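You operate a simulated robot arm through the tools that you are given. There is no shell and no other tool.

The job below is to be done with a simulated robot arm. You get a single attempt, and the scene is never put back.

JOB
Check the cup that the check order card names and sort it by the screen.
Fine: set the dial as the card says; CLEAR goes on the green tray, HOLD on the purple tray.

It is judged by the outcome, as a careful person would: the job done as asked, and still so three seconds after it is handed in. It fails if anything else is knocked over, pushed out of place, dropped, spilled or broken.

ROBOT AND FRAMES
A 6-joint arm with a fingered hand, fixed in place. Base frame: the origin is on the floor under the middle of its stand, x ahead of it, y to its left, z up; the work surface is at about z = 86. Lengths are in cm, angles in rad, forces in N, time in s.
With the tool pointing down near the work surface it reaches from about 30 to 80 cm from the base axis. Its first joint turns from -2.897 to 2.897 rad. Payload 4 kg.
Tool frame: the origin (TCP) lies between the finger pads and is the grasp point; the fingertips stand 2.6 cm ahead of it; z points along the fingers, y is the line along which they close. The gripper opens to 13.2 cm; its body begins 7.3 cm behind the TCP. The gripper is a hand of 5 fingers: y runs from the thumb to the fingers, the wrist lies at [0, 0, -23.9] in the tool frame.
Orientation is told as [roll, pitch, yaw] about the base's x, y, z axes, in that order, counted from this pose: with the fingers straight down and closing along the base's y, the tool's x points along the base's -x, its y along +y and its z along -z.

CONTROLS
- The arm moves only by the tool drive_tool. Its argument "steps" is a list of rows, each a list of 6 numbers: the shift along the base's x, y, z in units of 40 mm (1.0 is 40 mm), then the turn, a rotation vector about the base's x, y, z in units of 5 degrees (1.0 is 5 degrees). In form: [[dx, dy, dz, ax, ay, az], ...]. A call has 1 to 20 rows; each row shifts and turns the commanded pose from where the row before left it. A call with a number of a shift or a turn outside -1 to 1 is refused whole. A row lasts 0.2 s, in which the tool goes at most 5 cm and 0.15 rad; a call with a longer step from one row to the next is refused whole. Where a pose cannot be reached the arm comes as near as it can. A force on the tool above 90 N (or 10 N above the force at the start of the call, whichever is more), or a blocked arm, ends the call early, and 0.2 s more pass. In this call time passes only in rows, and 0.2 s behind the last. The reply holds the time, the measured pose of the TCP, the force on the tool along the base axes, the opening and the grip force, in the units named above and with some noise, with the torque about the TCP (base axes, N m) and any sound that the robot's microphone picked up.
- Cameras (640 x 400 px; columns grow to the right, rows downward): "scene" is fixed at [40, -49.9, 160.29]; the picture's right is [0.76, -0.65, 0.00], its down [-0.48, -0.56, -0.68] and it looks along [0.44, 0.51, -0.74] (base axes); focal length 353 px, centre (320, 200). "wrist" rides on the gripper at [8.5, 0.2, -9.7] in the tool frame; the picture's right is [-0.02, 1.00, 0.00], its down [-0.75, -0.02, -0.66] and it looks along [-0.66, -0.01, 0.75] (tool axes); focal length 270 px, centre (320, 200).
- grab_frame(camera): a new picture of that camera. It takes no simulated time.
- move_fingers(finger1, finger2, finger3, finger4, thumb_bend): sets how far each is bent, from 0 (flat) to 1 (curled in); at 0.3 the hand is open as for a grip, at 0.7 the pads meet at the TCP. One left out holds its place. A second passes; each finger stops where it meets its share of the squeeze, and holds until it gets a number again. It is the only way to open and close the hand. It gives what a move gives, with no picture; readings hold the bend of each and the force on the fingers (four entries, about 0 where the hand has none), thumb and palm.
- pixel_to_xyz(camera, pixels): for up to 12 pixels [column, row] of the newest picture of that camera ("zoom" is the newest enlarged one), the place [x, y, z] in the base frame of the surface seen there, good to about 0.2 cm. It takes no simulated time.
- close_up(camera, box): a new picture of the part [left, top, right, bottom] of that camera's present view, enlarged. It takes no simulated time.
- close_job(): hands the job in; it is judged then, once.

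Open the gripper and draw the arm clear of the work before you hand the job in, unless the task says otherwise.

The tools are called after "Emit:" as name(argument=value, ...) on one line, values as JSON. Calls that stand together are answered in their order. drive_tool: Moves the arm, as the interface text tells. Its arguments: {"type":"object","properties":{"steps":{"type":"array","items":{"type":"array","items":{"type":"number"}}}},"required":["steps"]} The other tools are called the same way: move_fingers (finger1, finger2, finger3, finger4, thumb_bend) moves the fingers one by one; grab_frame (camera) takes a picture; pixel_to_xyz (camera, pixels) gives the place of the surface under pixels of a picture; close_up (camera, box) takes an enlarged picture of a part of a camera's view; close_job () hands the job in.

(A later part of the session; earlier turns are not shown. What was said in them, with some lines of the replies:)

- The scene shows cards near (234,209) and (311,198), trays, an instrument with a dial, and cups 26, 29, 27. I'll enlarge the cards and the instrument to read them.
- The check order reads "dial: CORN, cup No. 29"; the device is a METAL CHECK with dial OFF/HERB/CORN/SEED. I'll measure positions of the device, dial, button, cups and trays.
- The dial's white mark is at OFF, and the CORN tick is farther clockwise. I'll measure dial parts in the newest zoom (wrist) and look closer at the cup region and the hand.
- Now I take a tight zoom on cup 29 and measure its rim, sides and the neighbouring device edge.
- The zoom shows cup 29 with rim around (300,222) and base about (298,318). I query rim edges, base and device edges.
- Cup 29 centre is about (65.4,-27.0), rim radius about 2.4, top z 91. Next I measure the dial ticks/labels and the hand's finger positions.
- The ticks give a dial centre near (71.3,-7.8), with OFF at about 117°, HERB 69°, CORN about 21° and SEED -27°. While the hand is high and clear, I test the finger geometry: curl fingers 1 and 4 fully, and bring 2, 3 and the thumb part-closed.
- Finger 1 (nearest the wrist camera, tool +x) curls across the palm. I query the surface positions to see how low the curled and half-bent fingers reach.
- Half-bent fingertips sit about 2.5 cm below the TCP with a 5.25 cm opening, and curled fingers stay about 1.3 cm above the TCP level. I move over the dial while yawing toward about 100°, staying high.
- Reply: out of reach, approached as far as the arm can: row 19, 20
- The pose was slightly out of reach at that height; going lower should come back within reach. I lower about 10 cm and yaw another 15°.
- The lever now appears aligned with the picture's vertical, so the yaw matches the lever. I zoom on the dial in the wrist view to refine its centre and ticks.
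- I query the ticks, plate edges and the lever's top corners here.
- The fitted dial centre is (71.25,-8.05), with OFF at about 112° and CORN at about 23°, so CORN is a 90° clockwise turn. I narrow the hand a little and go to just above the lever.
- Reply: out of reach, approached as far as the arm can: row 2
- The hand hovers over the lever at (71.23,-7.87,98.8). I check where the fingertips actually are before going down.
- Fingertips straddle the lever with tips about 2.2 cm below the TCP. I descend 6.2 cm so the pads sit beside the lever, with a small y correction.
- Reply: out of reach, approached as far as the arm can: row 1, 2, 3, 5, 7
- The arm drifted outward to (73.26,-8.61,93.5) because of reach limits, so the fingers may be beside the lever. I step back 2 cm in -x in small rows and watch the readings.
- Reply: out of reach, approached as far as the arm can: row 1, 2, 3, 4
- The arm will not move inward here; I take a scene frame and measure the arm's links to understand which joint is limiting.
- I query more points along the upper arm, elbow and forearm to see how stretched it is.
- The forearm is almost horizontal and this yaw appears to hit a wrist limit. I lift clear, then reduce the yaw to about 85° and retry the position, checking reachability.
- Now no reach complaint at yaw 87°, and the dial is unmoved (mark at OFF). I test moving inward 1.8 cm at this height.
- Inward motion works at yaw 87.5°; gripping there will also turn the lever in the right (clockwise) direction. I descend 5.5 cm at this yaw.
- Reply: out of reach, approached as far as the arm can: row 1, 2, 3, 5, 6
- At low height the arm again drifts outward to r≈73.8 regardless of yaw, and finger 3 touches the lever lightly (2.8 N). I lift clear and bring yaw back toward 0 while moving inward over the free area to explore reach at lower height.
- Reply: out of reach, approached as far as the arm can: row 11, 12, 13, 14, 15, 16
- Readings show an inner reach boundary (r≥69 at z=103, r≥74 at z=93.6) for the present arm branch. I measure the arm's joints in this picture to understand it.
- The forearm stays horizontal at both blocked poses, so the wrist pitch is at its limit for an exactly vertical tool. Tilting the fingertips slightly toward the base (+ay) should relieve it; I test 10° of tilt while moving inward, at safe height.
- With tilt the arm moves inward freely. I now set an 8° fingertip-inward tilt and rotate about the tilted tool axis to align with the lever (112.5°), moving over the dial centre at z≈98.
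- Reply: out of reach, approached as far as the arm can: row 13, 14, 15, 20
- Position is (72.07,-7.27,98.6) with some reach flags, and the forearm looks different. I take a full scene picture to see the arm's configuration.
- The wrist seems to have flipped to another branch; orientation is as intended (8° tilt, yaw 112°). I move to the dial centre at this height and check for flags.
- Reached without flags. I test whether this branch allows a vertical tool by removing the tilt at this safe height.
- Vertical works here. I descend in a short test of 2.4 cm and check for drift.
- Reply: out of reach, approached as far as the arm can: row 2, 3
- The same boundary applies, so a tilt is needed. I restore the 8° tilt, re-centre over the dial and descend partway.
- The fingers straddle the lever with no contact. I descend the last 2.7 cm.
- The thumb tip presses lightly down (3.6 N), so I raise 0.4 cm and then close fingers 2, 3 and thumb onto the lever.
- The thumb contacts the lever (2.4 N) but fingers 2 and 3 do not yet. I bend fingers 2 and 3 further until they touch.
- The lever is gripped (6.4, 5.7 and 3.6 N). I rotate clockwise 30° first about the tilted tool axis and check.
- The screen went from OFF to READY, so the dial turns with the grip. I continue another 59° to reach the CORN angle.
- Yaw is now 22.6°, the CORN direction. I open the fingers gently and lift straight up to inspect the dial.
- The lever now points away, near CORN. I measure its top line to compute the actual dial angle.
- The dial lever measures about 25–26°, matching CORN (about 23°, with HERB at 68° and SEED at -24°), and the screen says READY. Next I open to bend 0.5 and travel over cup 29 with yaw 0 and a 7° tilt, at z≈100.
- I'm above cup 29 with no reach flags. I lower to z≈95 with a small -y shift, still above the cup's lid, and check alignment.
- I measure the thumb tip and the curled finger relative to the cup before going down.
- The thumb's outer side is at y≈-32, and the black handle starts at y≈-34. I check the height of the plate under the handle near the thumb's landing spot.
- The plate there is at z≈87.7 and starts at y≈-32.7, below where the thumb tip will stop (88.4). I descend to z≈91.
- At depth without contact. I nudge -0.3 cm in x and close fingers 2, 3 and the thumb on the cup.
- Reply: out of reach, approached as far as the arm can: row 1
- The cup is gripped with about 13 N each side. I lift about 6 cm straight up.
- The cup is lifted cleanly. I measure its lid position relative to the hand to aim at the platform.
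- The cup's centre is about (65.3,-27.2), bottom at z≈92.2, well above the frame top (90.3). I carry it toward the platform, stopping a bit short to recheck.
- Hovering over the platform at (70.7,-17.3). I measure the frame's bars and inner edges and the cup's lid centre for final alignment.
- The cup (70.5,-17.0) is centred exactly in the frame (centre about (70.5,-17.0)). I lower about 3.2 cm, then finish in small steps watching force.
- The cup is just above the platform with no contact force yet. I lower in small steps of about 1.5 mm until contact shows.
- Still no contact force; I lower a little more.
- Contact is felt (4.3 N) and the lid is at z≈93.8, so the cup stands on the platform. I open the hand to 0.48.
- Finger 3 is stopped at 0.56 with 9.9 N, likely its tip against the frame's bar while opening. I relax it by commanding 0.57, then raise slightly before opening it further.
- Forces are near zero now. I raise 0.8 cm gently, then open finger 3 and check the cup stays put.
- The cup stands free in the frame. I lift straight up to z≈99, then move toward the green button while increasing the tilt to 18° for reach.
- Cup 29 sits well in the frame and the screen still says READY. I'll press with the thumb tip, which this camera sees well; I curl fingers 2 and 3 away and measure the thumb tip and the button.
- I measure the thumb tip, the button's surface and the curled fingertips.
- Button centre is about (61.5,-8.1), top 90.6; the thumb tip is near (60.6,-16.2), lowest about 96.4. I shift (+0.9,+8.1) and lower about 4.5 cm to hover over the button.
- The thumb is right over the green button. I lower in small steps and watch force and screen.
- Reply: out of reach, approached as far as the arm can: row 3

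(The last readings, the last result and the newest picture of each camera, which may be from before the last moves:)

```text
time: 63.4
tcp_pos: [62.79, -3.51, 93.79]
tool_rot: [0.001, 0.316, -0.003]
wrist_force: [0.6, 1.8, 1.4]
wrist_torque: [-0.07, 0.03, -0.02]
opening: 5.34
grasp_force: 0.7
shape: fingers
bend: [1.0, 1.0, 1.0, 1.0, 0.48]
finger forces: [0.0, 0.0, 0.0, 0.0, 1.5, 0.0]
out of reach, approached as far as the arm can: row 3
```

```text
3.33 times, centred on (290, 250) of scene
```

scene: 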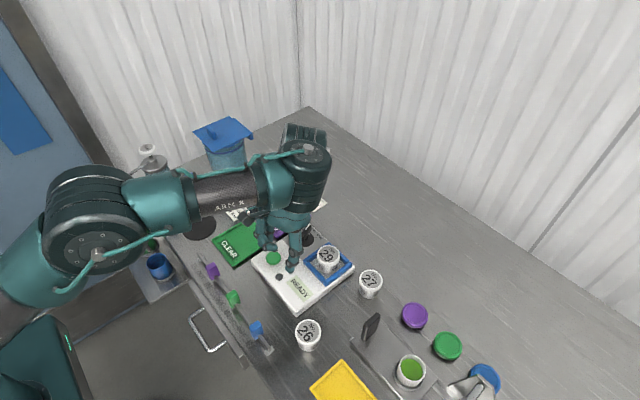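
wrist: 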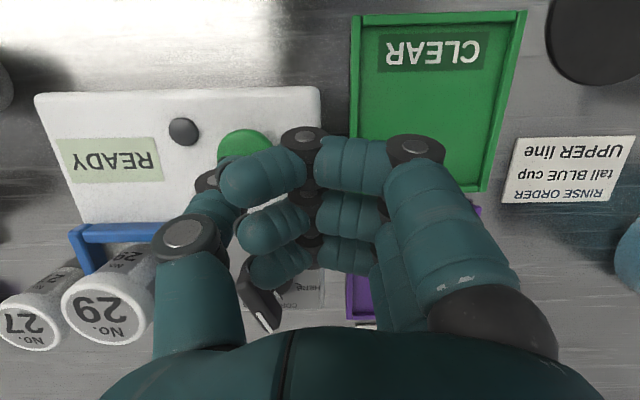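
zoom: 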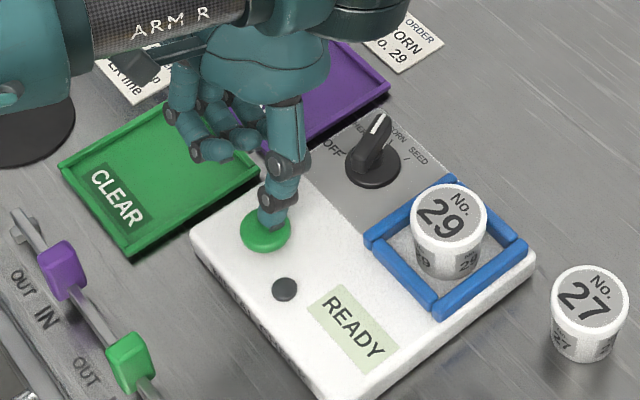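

Light contact (1.5 N) but the reach limit is close; I add 4° of tilt and then press further down in small steps.

Emit:
drive_tool(steps=[[0, 0, 0.02, 0, 0.4, 0], [0, 0, 0, 0, 0.4, 0], [-0.05, 0, -0.08, 0, 0, 0], [0, 0, -0.08, 0, 0, 0], [0, 0, -0.08, 0, 0, 0]])

Emit:
close_up(camera="scene", box=[230, 190, 350, 310])

```text
time: 64.6
tcp_pos: [62.57, -3.56, 92.91]
tool_rot: [-0.003, 0.38, -0.004]
wrist_force: [-6.3, 3.1, 31.4]
wrist_torque: [-1.55, 0.38, -0.34]
opening: 5.33
grasp_force: 16.2
shape: fingers
bend: [1.0, 1.0, 1.0, 1.0, 0.49]
finger forces: [0.0, 0.1, 0.1, 0.1, 31.9, 0.0]
heard: click
```

```text
3.33 times, centred on (290, 250) of scene
```

zoom: 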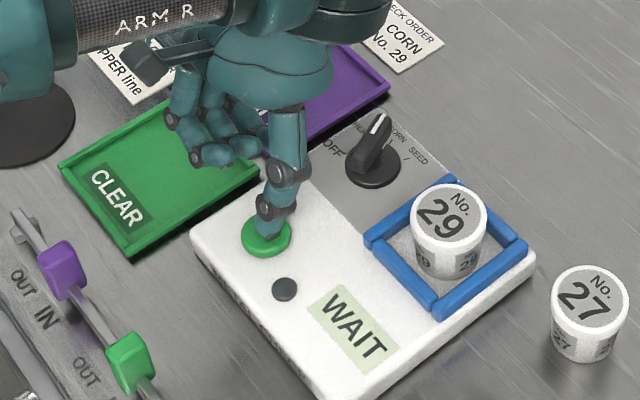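

A click was heard and the screen shows WAIT. I release the button by lifting, then check the screen after some time.

Emit:
drive_tool(steps=[[0, 0, 0.2, 0, 0, 0], [0, 0, 0.25, 0, 0, 0], [0, 0, 0.25, 0, 0, 0], [0, 0, 0.25, 0, 0, 0], [0, 0, 0, 0, 0, 0], [0, 0, 0, 0, 0, 0], [0, 0, 0, 0, 0, 0], [0, 0, 0, 0, 0, 0], [0, 0, 0, 0, 0, 0], [0, 0, 0, 0, 0, 0]])

Emit:
close_up(camera="scene", box=[230, 190, 350, 310])

```text
time: 66.8
tcp_pos: [62.55, -3.64, 96.39]
tool_rot: [0.0, 0.381, -0.003]
wrist_force: [-0.6, 0.1, -0.2]
wrist_torque: [-0.01, -0.01, 0.0]
opening: 5.36
grasp_force: 0.0
shape: fingers
bend: [1.0, 1.0, 1.0, 1.0, 0.48]
finger forces: [0.0, 0.0, 0.1, 0.1, 0.1, 0.0]
```

```text
3.33 times, centred on (290, 250) of scene
```

zoom: 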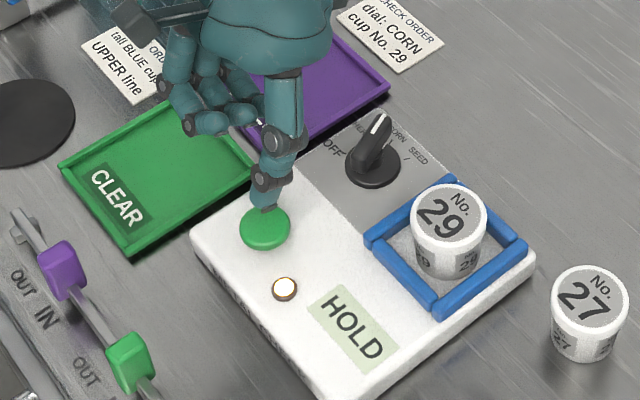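

The screen now shows HOLD with the lamp lit. I zoom on the dial once more to be sure it really is at CORN before trusting the result.

Emit:
close_up(camera="scene", box=[285, 210, 335, 255])

Emit:
close_up(camera="wrist", box=[220, 230, 360, 340])

Emit:
close_up(camera="scene", box=[300, 235, 360, 295])

```text
8.89 times, centred on (310, 232) of scene
```

zoom: 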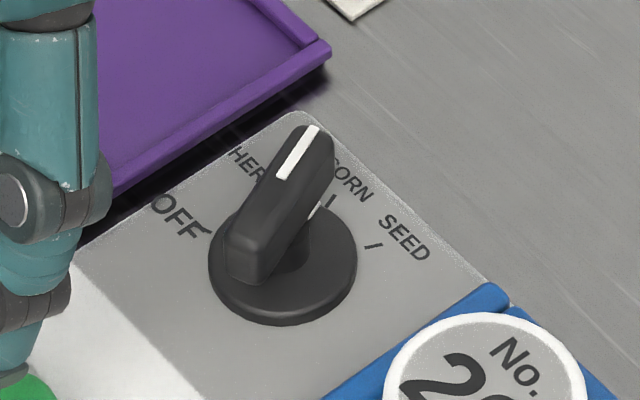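

```text
3.64 times, centred on (290, 285) of wrist
```

zoom: 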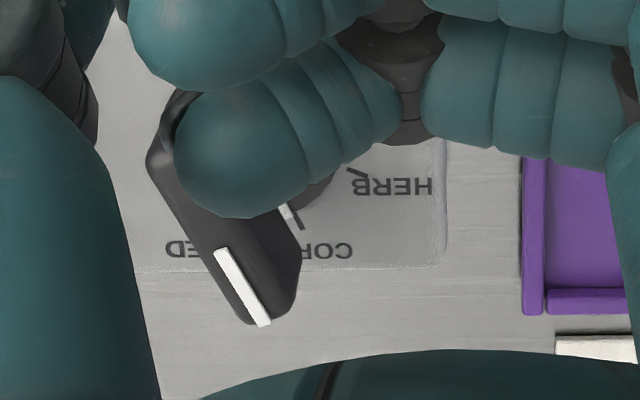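

```text
6.67 times, centred on (330, 265) of scene
```

zoom: 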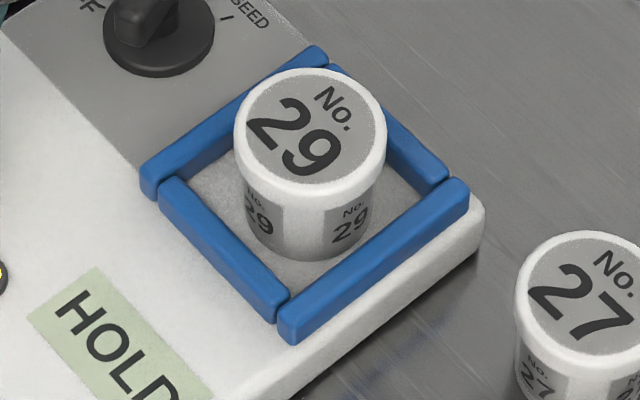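

The white index mark sits beside the CORN tick, so the HOLD result is valid: cup 29 goes on the purple tray. I go back above the cup with a 7° tilt, staying at z≈98.8.

Emit:
drive_tool(steps=[[0, 0, 0.2, 0, 0, 0], [0, 0, 0.2, 0, 0, 0], [0, 0, 0.2, 0, 0, 0], [0.1375, -0.227, 0, 0, -0.198, 0], [0.1375, -0.227, 0, 0, -0.198, 0], [0.1375, -0.227, 0, 0, -0.198, 0], [0.1375, -0.227, 0, 0, -0.198, 0], [0.1375, -0.227, 0, 0, -0.198, 0], [0.1375, -0.227, 0, 0, -0.198, 0], [0.1375, -0.227, 0, 0, -0.198, 0], [0.1375, -0.227, 0, 0, -0.198, 0], [0.1375, -0.227, 0, 0, -0.198, 0], [0.1375, -0.227, 0, 0, -0.198, 0], [0.1375, -0.227, 0, 0, -0.198, 0], [0.1375, -0.227, 0, 0, -0.198, 0], [0.1375, -0.227, 0, 0, -0.198, 0], [0.1375, -0.227, 0, 0, -0.198, 0], [0.1375, -0.227, 0, 0, -0.198, 0]])

Emit:
grab_frame(camera="scene")

Emit:
grab_frame(camera="wrist")

```text
time: 70.6
tcp_pos: [70.85, -17.17, 98.96]
tool_rot: [0.001, 0.124, -0.003]
wrist_force: [0.4, 0.2, 0.0]
wrist_torque: [-0.01, -0.01, -0.01]
opening: 5.37
grasp_force: 0.0
shape: fingers
bend: [1.0, 1.0, 1.0, 1.0, 0.48]
finger forces: [0.1, 0.1, 0.0, 0.0, 0.1, 0.1]
```

```text
taken
```

scene: 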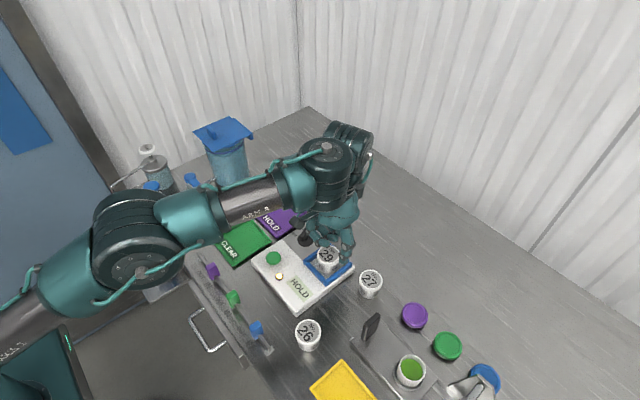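

```text
taken
```

wrist: 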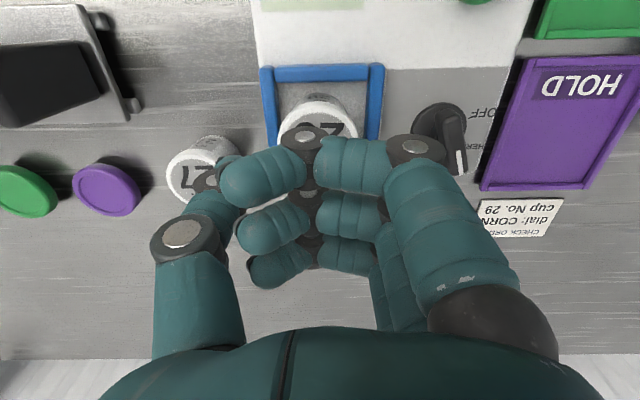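

I'm above cup 29 on the platform. I open fingers 2 and 3 to 0.47, and measure the cup's lid and the purple tray's outline.

Emit:
move_fingers(finger2=0.47, finger3=0.47, thumb_bend=0.47)

Emit:
grab_frame(camera="wrist")

Emit:
pixel_to_xyz(camera="wrist", pixels=[[519, 60], [484, 185], [582, 185], [550, 125], [620, 100], [530, 62], [493, 178], [572, 180], [285, 115], [350, 112], [318, 98], [318, 190]])

```text
time: 71.6
tcp_pos: [70.88, -17.15, 99.06]
tool_rot: [-0.001, 0.123, -0.004]
wrist_force: [-0.4, 0.4, -0.3]
wrist_torque: [0.0, -0.03, 0.0]
opening: 5.4
grasp_force: 0.0
shape: fingers
bend: [1.0, 0.47, 0.47, 1.0, 0.47]
finger forces: [0.0, 0.0, 0.0, 0.0, 0.0, 0.0]
```

```text
taken
```

wrist: 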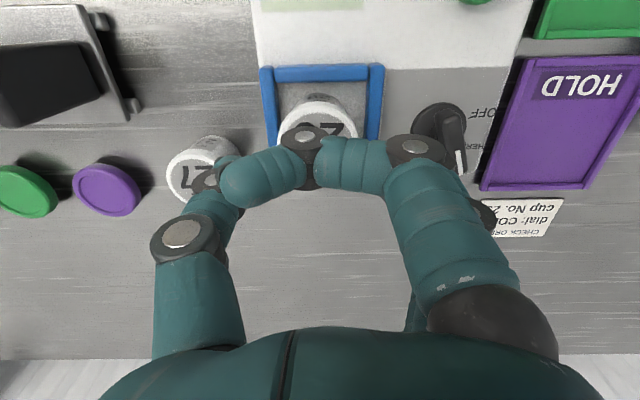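

```text
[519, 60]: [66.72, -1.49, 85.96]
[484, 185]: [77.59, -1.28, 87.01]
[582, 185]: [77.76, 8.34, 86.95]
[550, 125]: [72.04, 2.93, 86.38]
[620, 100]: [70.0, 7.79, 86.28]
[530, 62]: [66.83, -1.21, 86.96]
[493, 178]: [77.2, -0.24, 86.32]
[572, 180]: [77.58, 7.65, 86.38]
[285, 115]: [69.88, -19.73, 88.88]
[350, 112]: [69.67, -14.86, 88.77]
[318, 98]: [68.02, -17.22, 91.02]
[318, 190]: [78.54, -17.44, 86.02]
```

The purple tray spans x 66.8–77.8, y -1.4–8.6 with floor z≈86.3. I confirm the cup's lid position from the scene camera before descending.

Emit:
close_up(camera="scene", box=[290, 220, 370, 290])

```text
5.71 times, centred on (330, 255) of scene
```

zoom: 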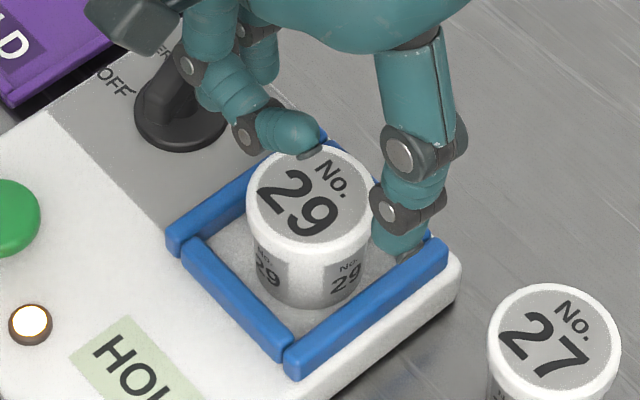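

Emit:
pixel_to_xyz(camera="zoom", pixels=[[310, 200], [249, 200], [369, 205], [308, 253], [345, 155], [398, 255], [410, 262], [385, 240], [425, 230], [300, 300]])

```text
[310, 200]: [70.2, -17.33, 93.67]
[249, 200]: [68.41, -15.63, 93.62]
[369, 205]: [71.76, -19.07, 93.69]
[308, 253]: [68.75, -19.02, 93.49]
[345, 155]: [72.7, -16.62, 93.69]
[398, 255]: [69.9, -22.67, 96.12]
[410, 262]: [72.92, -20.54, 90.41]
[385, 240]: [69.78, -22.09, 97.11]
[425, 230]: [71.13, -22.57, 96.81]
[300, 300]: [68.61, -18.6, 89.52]
```

The cup's centre measures about (70.2,-17.3). I adjust by (-0.35,-0.32) and descend to z≈94.5, keeping the fingertips above the blue frame.

Emit:
drive_tool(steps=[[-0.045, -0.04, 0, 0, 0, 0], [-0.045, -0.04, 0, 0, 0, 0], [0, 0, -0.25, 0, 0, 0], [0, 0, -0.25, 0, 0, 0], [0, 0, -0.25, 0, 0, 0], [0, 0, -0.25, 0, 0, 0], [0, 0, -0.12, 0, 0, 0]])

Emit:
close_up(camera="scene", box=[290, 220, 370, 290])

```text
time: 73.2
tcp_pos: [70.76, -17.5, 94.49]
tool_rot: [0.0, 0.123, -0.002]
wrist_force: [1.2, -0.2, -0.3]
wrist_torque: [0.0, 0.02, 0.02]
opening: 5.4
grasp_force: 0.1
shape: fingers
bend: [1.0, 0.47, 0.47, 1.0, 0.47]
finger forces: [0.1, 0.0, 0.0, 0.0, 0.1, 0.1]
```

```text
5.71 times, centred on (330, 255) of scene
```

zoom: 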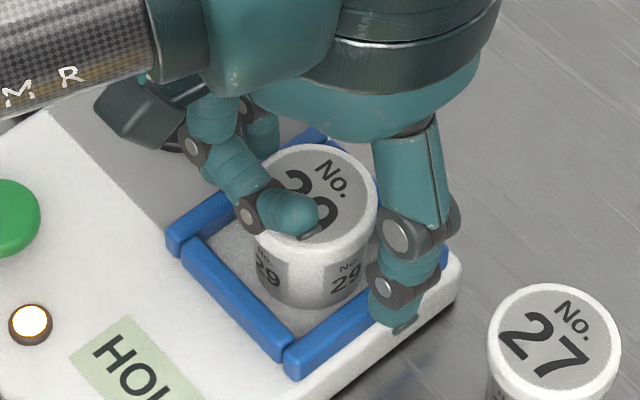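

Positioned with no contact. I close fingers 2, 3 and the thumb on the cup.

Emit:
move_fingers(finger2=0.66, finger3=0.66, thumb_bend=0.66)

Emit:
close_up(camera="scene", box=[290, 220, 370, 290])

```text
time: 74.2
tcp_pos: [70.5, -17.61, 94.56]
tool_rot: [0.0, 0.125, -0.003]
wrist_force: [0.2, -1.0, 0.3]
wrist_torque: [0.0, -0.02, -0.01]
opening: 4.9
grasp_force: 13.1
shape: fingers
bend: [1.0, 0.58, 0.57, 1.0, 0.6]
finger forces: [0.0, 6.5, 6.8, 0.0, 13.1, 0.1]
```

```text
5.71 times, centred on (330, 255) of scene
```

zoom: 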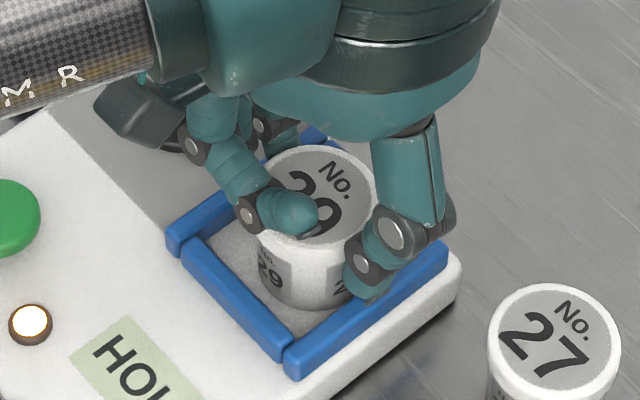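

Gripped at about 13 N. I lift 4 cm straight up, then pull inward to x≈67 and rise further so the cup will clear the dial lever.

Emit:
drive_tool(steps=[[0, 0, 0.1, 0, 0, 0], [0, 0, 0.2, 0, 0, 0], [0, 0, 0.25, 0, 0, 0], [0, 0, 0.25, 0, 0, 0], [0, 0, 0.25, 0, 0, 0], [-0.15, 0, 0, 0, 0, 0], [-0.2, 0, 0, 0, 0, 0], [-0.2, 0, 0.1, 0, 0, 0], [-0.2, 0, 0.2, 0, 0, 0], [-0.05, 0, 0.25, 0, 0, 0], [0, 0, 0.25, 0, 0, 0], [0, 0, 0.2, 0, 0, 0]])

Emit:
grab_frame(camera="scene")

Emit:
close_up(camera="scene", box=[240, 180, 380, 300])

```text
time: 76.8
tcp_pos: [67.11, -17.59, 102.76]
tool_rot: [-0.002, 0.124, -0.005]
wrist_force: [0.8, 0.2, -0.3]
wrist_torque: [0.01, -0.02, 0.0]
opening: 4.88
grasp_force: 13.4
shape: fingers
bend: [1.0, 0.58, 0.57, 1.0, 0.61]
finger forces: [0.0, 6.5, 6.7, 0.0, 13.0, 0.0]
```

```text
taken
```

scene: 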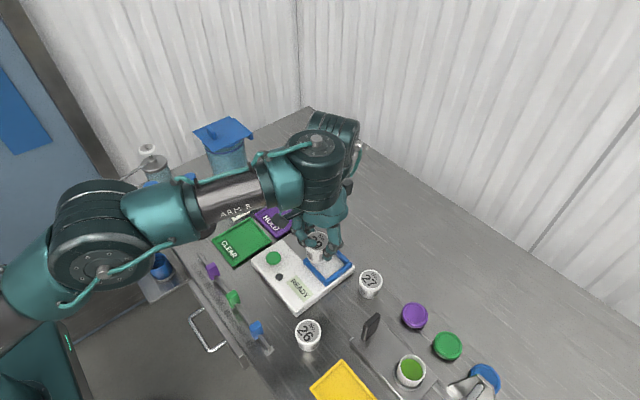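

```text
3.33 times, centred on (310, 240) of scene
```

zoom: 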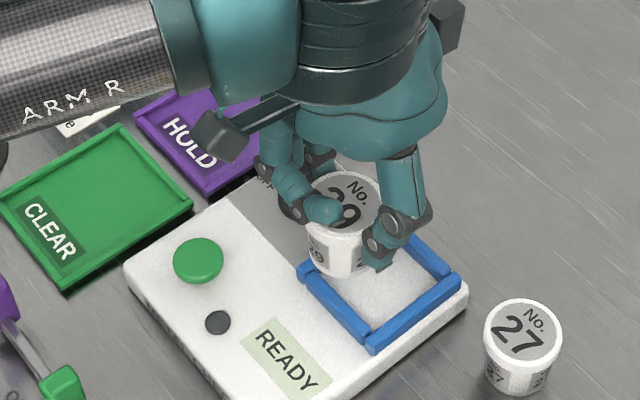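

The cup is held securely and the platform is clear. I carry it in +y at z≈102.8, well above the dial lever, then outward and down to about 98 over the purple tray.

Emit:
drive_tool(steps=[[0, 0.2, 0, 0, 0, 0], [0, 0.36, 0, 0, 0, 0], [0, 0.36, 0, 0, 0, 0], [0, 0.36, 0, 0, 0, 0], [0, 0.36, 0, 0, 0, 0], [0, 0.36, 0, 0, 0, 0], [0, 0.36, 0, 0, 0, 0], [0, 0.36, 0, 0, 0, 0], [0, 0.36, 0, 0, 0, 0], [0, 0.36, 0, 0, 0, 0], [0, 0.36, 0, 0, 0, 0], [0, 0.36, 0, 0, 0, 0], [0.225, 0.2, -0.2, 0, 0, 0], [0.225, 0.2, -0.2, 0, 0, 0], [0.225, 0.2, -0.2, 0, 0, 0], [0.225, 0.2, -0.2, 0, 0, 0], [0.225, 0.16, -0.2, 0, 0, 0], [0.22, 0.14, -0.2, 0, 0, 0]])

Emit:
grab_frame(camera="wrist")

Emit:
close_up(camera="scene", box=[210, 140, 370, 260])

```text
time: 80.6
tcp_pos: [72.7, 3.58, 97.93]
tool_rot: [-0.001, 0.123, -0.002]
wrist_force: [0.6, 0.0, -0.4]
wrist_torque: [0.01, -0.02, 0.01]
opening: 4.87
grasp_force: 12.6
shape: fingers
bend: [1.0, 0.58, 0.57, 1.0, 0.61]
finger forces: [0.0, 6.5, 6.8, 0.0, 13.0, 0.0]
```

```text
taken
```

wrist: 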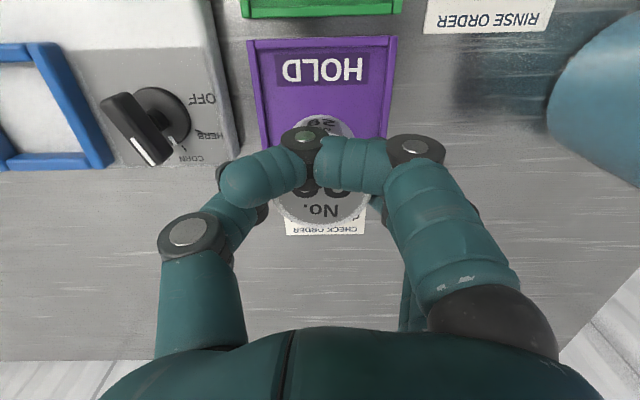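

```text
3.33 times, centred on (290, 200) of scene
```

zoom: 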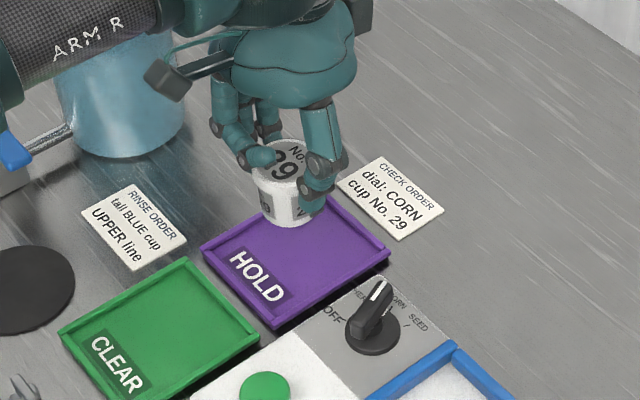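

Over the purple tray. I measure the cup's lid to confirm its position over the tray.

Emit:
pixel_to_xyz(camera="wrist", pixels=[[322, 232], [278, 212], [366, 208], [320, 205], [258, 100], [386, 100], [320, 45]])

Emit:
pixel_to_xyz(camera="zoom", pixels=[[285, 165], [262, 190], [285, 220], [205, 250], [385, 252], [275, 322], [310, 225]])

```text
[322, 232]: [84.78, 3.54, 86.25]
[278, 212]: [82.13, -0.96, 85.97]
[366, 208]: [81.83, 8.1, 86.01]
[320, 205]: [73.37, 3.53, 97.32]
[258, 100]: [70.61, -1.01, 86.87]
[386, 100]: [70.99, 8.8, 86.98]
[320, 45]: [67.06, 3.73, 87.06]
```

```text
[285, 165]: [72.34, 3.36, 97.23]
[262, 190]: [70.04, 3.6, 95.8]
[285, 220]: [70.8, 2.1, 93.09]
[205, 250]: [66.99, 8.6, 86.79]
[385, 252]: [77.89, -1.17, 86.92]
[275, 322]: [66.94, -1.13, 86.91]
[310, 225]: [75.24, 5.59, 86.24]
```

The cup (72.4,3.5) is centred over the tray with its bottom at about 92.2. I lower 5.3 cm, then finish in small steps.

Emit:
drive_tool(steps=[[0, 0, -0.22, 0, 0, 0], [0, 0, -0.22, 0, 0, 0], [0, 0, -0.22, 0, 0, 0], [0, 0, -0.22, 0, 0, 0], [0, 0, -0.22, 0, 0, 0], [0, 0, -0.15, 0, 0, 0], [0, 0, -0.07, 0, 0, 0]])

Emit:
close_up(camera="scene", box=[230, 160, 340, 250])

```text
time: 82.2
tcp_pos: [72.73, 3.44, 92.7]
tool_rot: [0.0, 0.124, -0.003]
wrist_force: [0.0, 0.2, 0.0]
wrist_torque: [0.0, 0.03, -0.01]
opening: 4.86
grasp_force: 13.6
shape: fingers
bend: [1.0, 0.58, 0.57, 1.0, 0.61]
finger forces: [0.1, 6.5, 6.8, 0.0, 12.9, 0.0]
```

```text
4.44 times, centred on (285, 205) of scene
```

zoom: 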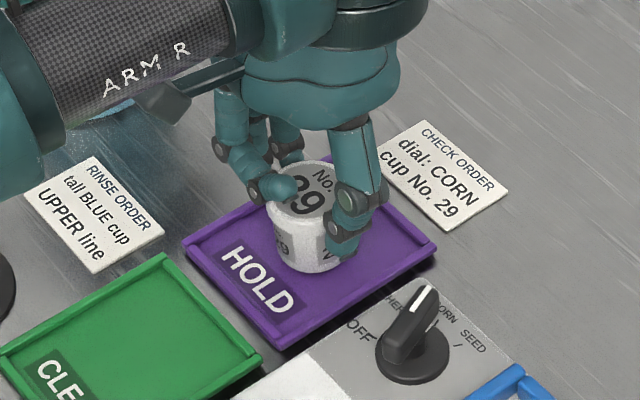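

The cup is just above the tray floor. I lower in 1.2 mm steps until contact shows.

Emit:
drive_tool(steps=[[0, 0, -0.04, 0, 0, 0], [0, 0, -0.04, 0, 0, 0], [0, 0, -0.04, 0, 0, 0]])

```text
time: 83.0
tcp_pos: [72.71, 3.35, 92.11]
tool_rot: [-0.001, 0.124, -0.004]
wrist_force: [0.8, -0.1, -0.3]
wrist_torque: [-0.01, 0.0, -0.01]
opening: 4.86
grasp_force: 13.4
shape: fingers
bend: [1.0, 0.58, 0.57, 1.0, 0.61]
finger forces: [0.1, 6.5, 6.9, 0.1, 12.9, 0.1]
```

No contact yet; two more small steps.

Emit:
drive_tool(steps=[[0, 0, -0.03, 0, 0, 0], [0, 0, -0.03, 0, 0, 0]])

```text
time: 83.6
tcp_pos: [72.69, 3.5, 91.81]
tool_rot: [-0.001, 0.122, -0.004]
wrist_force: [-0.5, -0.2, 4.3]
wrist_torque: [-0.01, 0.01, 0.03]
opening: 4.86
grasp_force: 12.8
shape: fingers
bend: [1.0, 0.58, 0.58, 1.0, 0.61]
finger forces: [0.0, 6.3, 6.8, 0.0, 13.6, 0.0]
```

Contact (4.3 N): the cup stands on the tray. I open the fingers.

Emit:
move_fingers(finger2=0.48, finger3=0.48, thumb_bend=0.48)

Emit:
close_up(camera="scene", box=[230, 160, 340, 250])

```text
time: 84.6
tcp_pos: [72.58, 3.4, 91.97]
tool_rot: [0.0, 0.124, -0.002]
wrist_force: [0.1, -0.1, 0.8]
wrist_torque: [-0.03, 0.03, 0.0]
opening: 5.31
grasp_force: 0.0
shape: fingers
bend: [1.0, 0.48, 0.48, 1.0, 0.48]
finger forces: [0.1, 0.0, 0.0, 0.1, 0.1, 0.1]
```

```text
4.44 times, centred on (285, 205) of scene
```

zoom: 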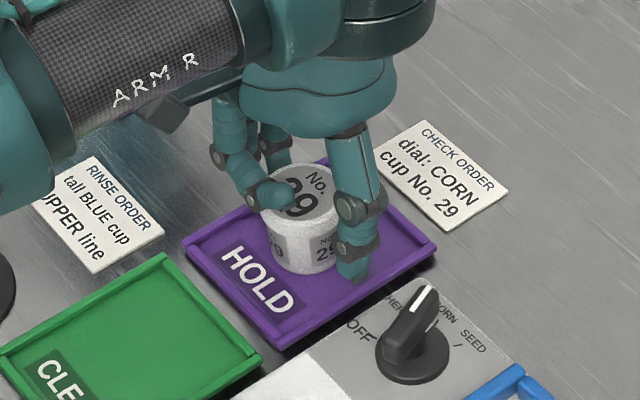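

The cup stands freely on the purple tray. I lift straight up to z≈98, then retreat inward and higher, clear of the work.

Emit:
drive_tool(steps=[[0, 0, 0.15, 0, 0, 0], [0, 0, 0.25, 0, 0, 0], [0, 0, 0.3, 0, 0, 0], [0, 0, 0.3, 0, 0, 0], [0, 0, 0.3, 0, 0, 0], [0, 0, 0.2, 0, 0, 0], [-0.15, 0, 0.2, 0, 0, 0], [-0.2, 0, 0.3, 0, 0, 0], [-0.2, 0, 0.3, 0, 0, 0], [-0.2, 0, 0.3, 0, 0, 0], [-0.2, 0, 0.3, 0, 0, 0], [-0.2, 0, 0.3, 0, 0, 0], [-0.2, 0, 0.3, 0, 0, 0], [-0.2, 0, 0.3, 0, 0, 0]])

Emit:
grab_frame(camera="scene")

Emit:
grab_frame(camera="wrist")

```text
time: 87.6
tcp_pos: [66.39, 3.42, 107.19]
tool_rot: [-0.002, 0.123, -0.002]
wrist_force: [-0.1, 0.0, 0.8]
wrist_torque: [0.0, 0.04, -0.01]
opening: 5.36
grasp_force: 0.0
shape: fingers
bend: [1.0, 0.48, 0.48, 1.0, 0.48]
finger forces: [0.0, 0.0, 0.0, 0.0, 0.1, 0.0]
```

```text
taken
```

scene: 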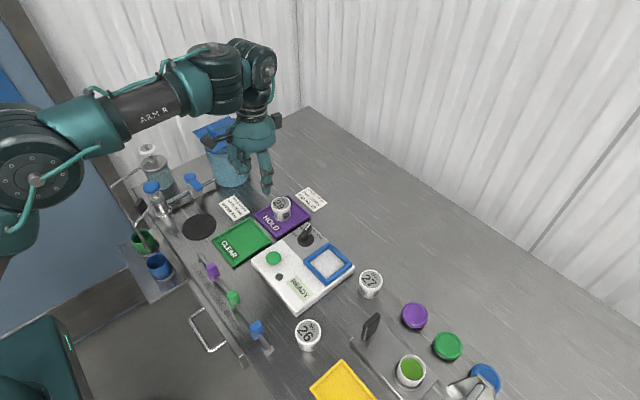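

```text
taken
```

wrist: 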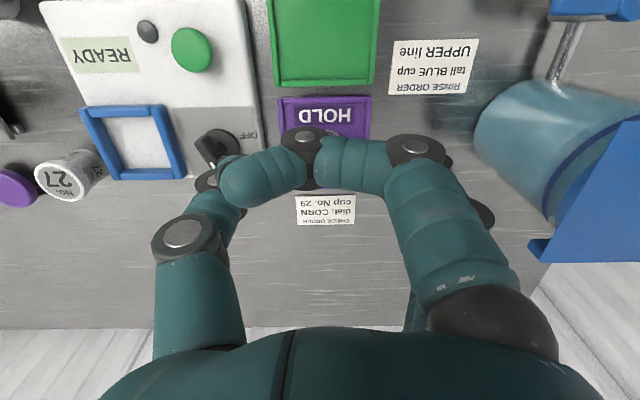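

Cup 29 is on the purple tray and the rest is undisturbed. I open the hand fully and retreat toward the start pose.

Emit:
move_fingers(finger1=0.3, finger2=0.3, finger3=0.3, finger4=0.3, thumb_bend=0.3)

Emit:
drive_tool(steps=[[-0.2, -0.12, 0.25, 0, 0, 0], [-0.25, -0.14, 0.25, 0, 0, 0], [-0.25, -0.14, 0.25, 0, 0, 0], [-0.25, -0.14, 0.25, 0, 0, 0], [-0.25, -0.14, 0.25, 0, 0, 0], [-0.25, -0.14, 0.25, 0, 0, 0], [-0.25, -0.14, 0.25, 0, 0, 0], [-0.25, -0.14, 0.25, 0, 0, 0], [-0.25, -0.14, 0.25, 0, 0, 0], [-0.25, -0.14, 0.25, 0, 0, 0]])

Emit:
grab_frame(camera="scene")

Emit:
close_up(camera="scene", box=[210, 180, 410, 350])

```text
time: 88.6
tcp_pos: [66.38, 3.39, 107.13]
tool_rot: [-0.001, 0.121, -0.004]
wrist_force: [0.7, 0.9, -0.1]
wrist_torque: [0.03, -0.03, -0.01]
opening: 13.84
grasp_force: 0.0
shape: fingers
bend: [0.3, 0.3, 0.3, 0.3, 0.3]
finger forces: [0.1, 0.1, 0.0, 0.1, 0.0, 0.0]
```

```text
time: 90.8
tcp_pos: [56.65, -1.92, 117.07]
tool_rot: [0.0, 0.125, -0.004]
wrist_force: [-0.2, 0.4, 0.0]
wrist_torque: [-0.01, 0.0, -0.02]
opening: 13.82
grasp_force: 0.0
shape: fingers
bend: [0.3, 0.3, 0.3, 0.3, 0.3]
finger forces: [0.1, 0.0, 0.1, 0.0, 0.0, 0.0]
```

```text
taken
```

scene: 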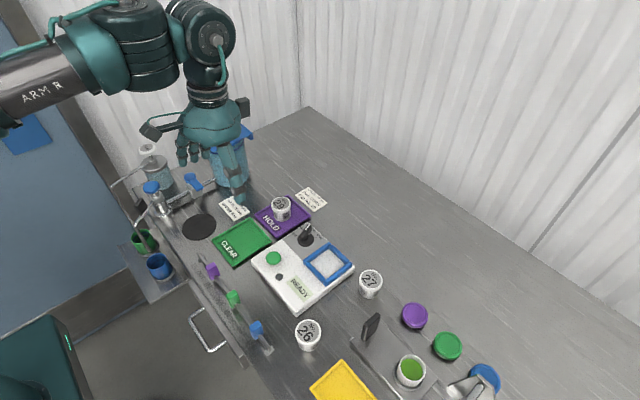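

```text
2.35 times, centred on (310, 265) of scene
```

zoom: 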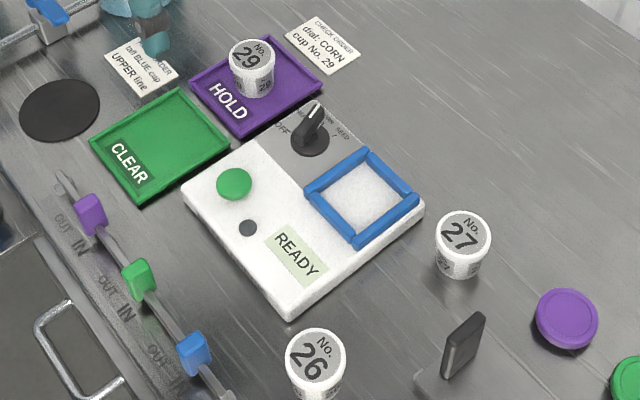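

Cup 29 stands upright on the purple HOLD tray and the dial is at CORN. Cups 26 and 27 and everything else are where they were, the hand is open and the arm is clear, so I hand the job in.

Emit:
close_job()

```text
The job is handed in.
```

I checked cup No. 29 with the dial at CORN, as the check order card says. The screen read HOLD, so the cup is now on the purple tray.

The cup is standing upright, and nothing else was knocked over or moved out of place. The hand is open and the arm is clear of the work. I left the dial at CORN, and the screen is back to READY.

The job is handed in. I have not seen a verdict on it yet.
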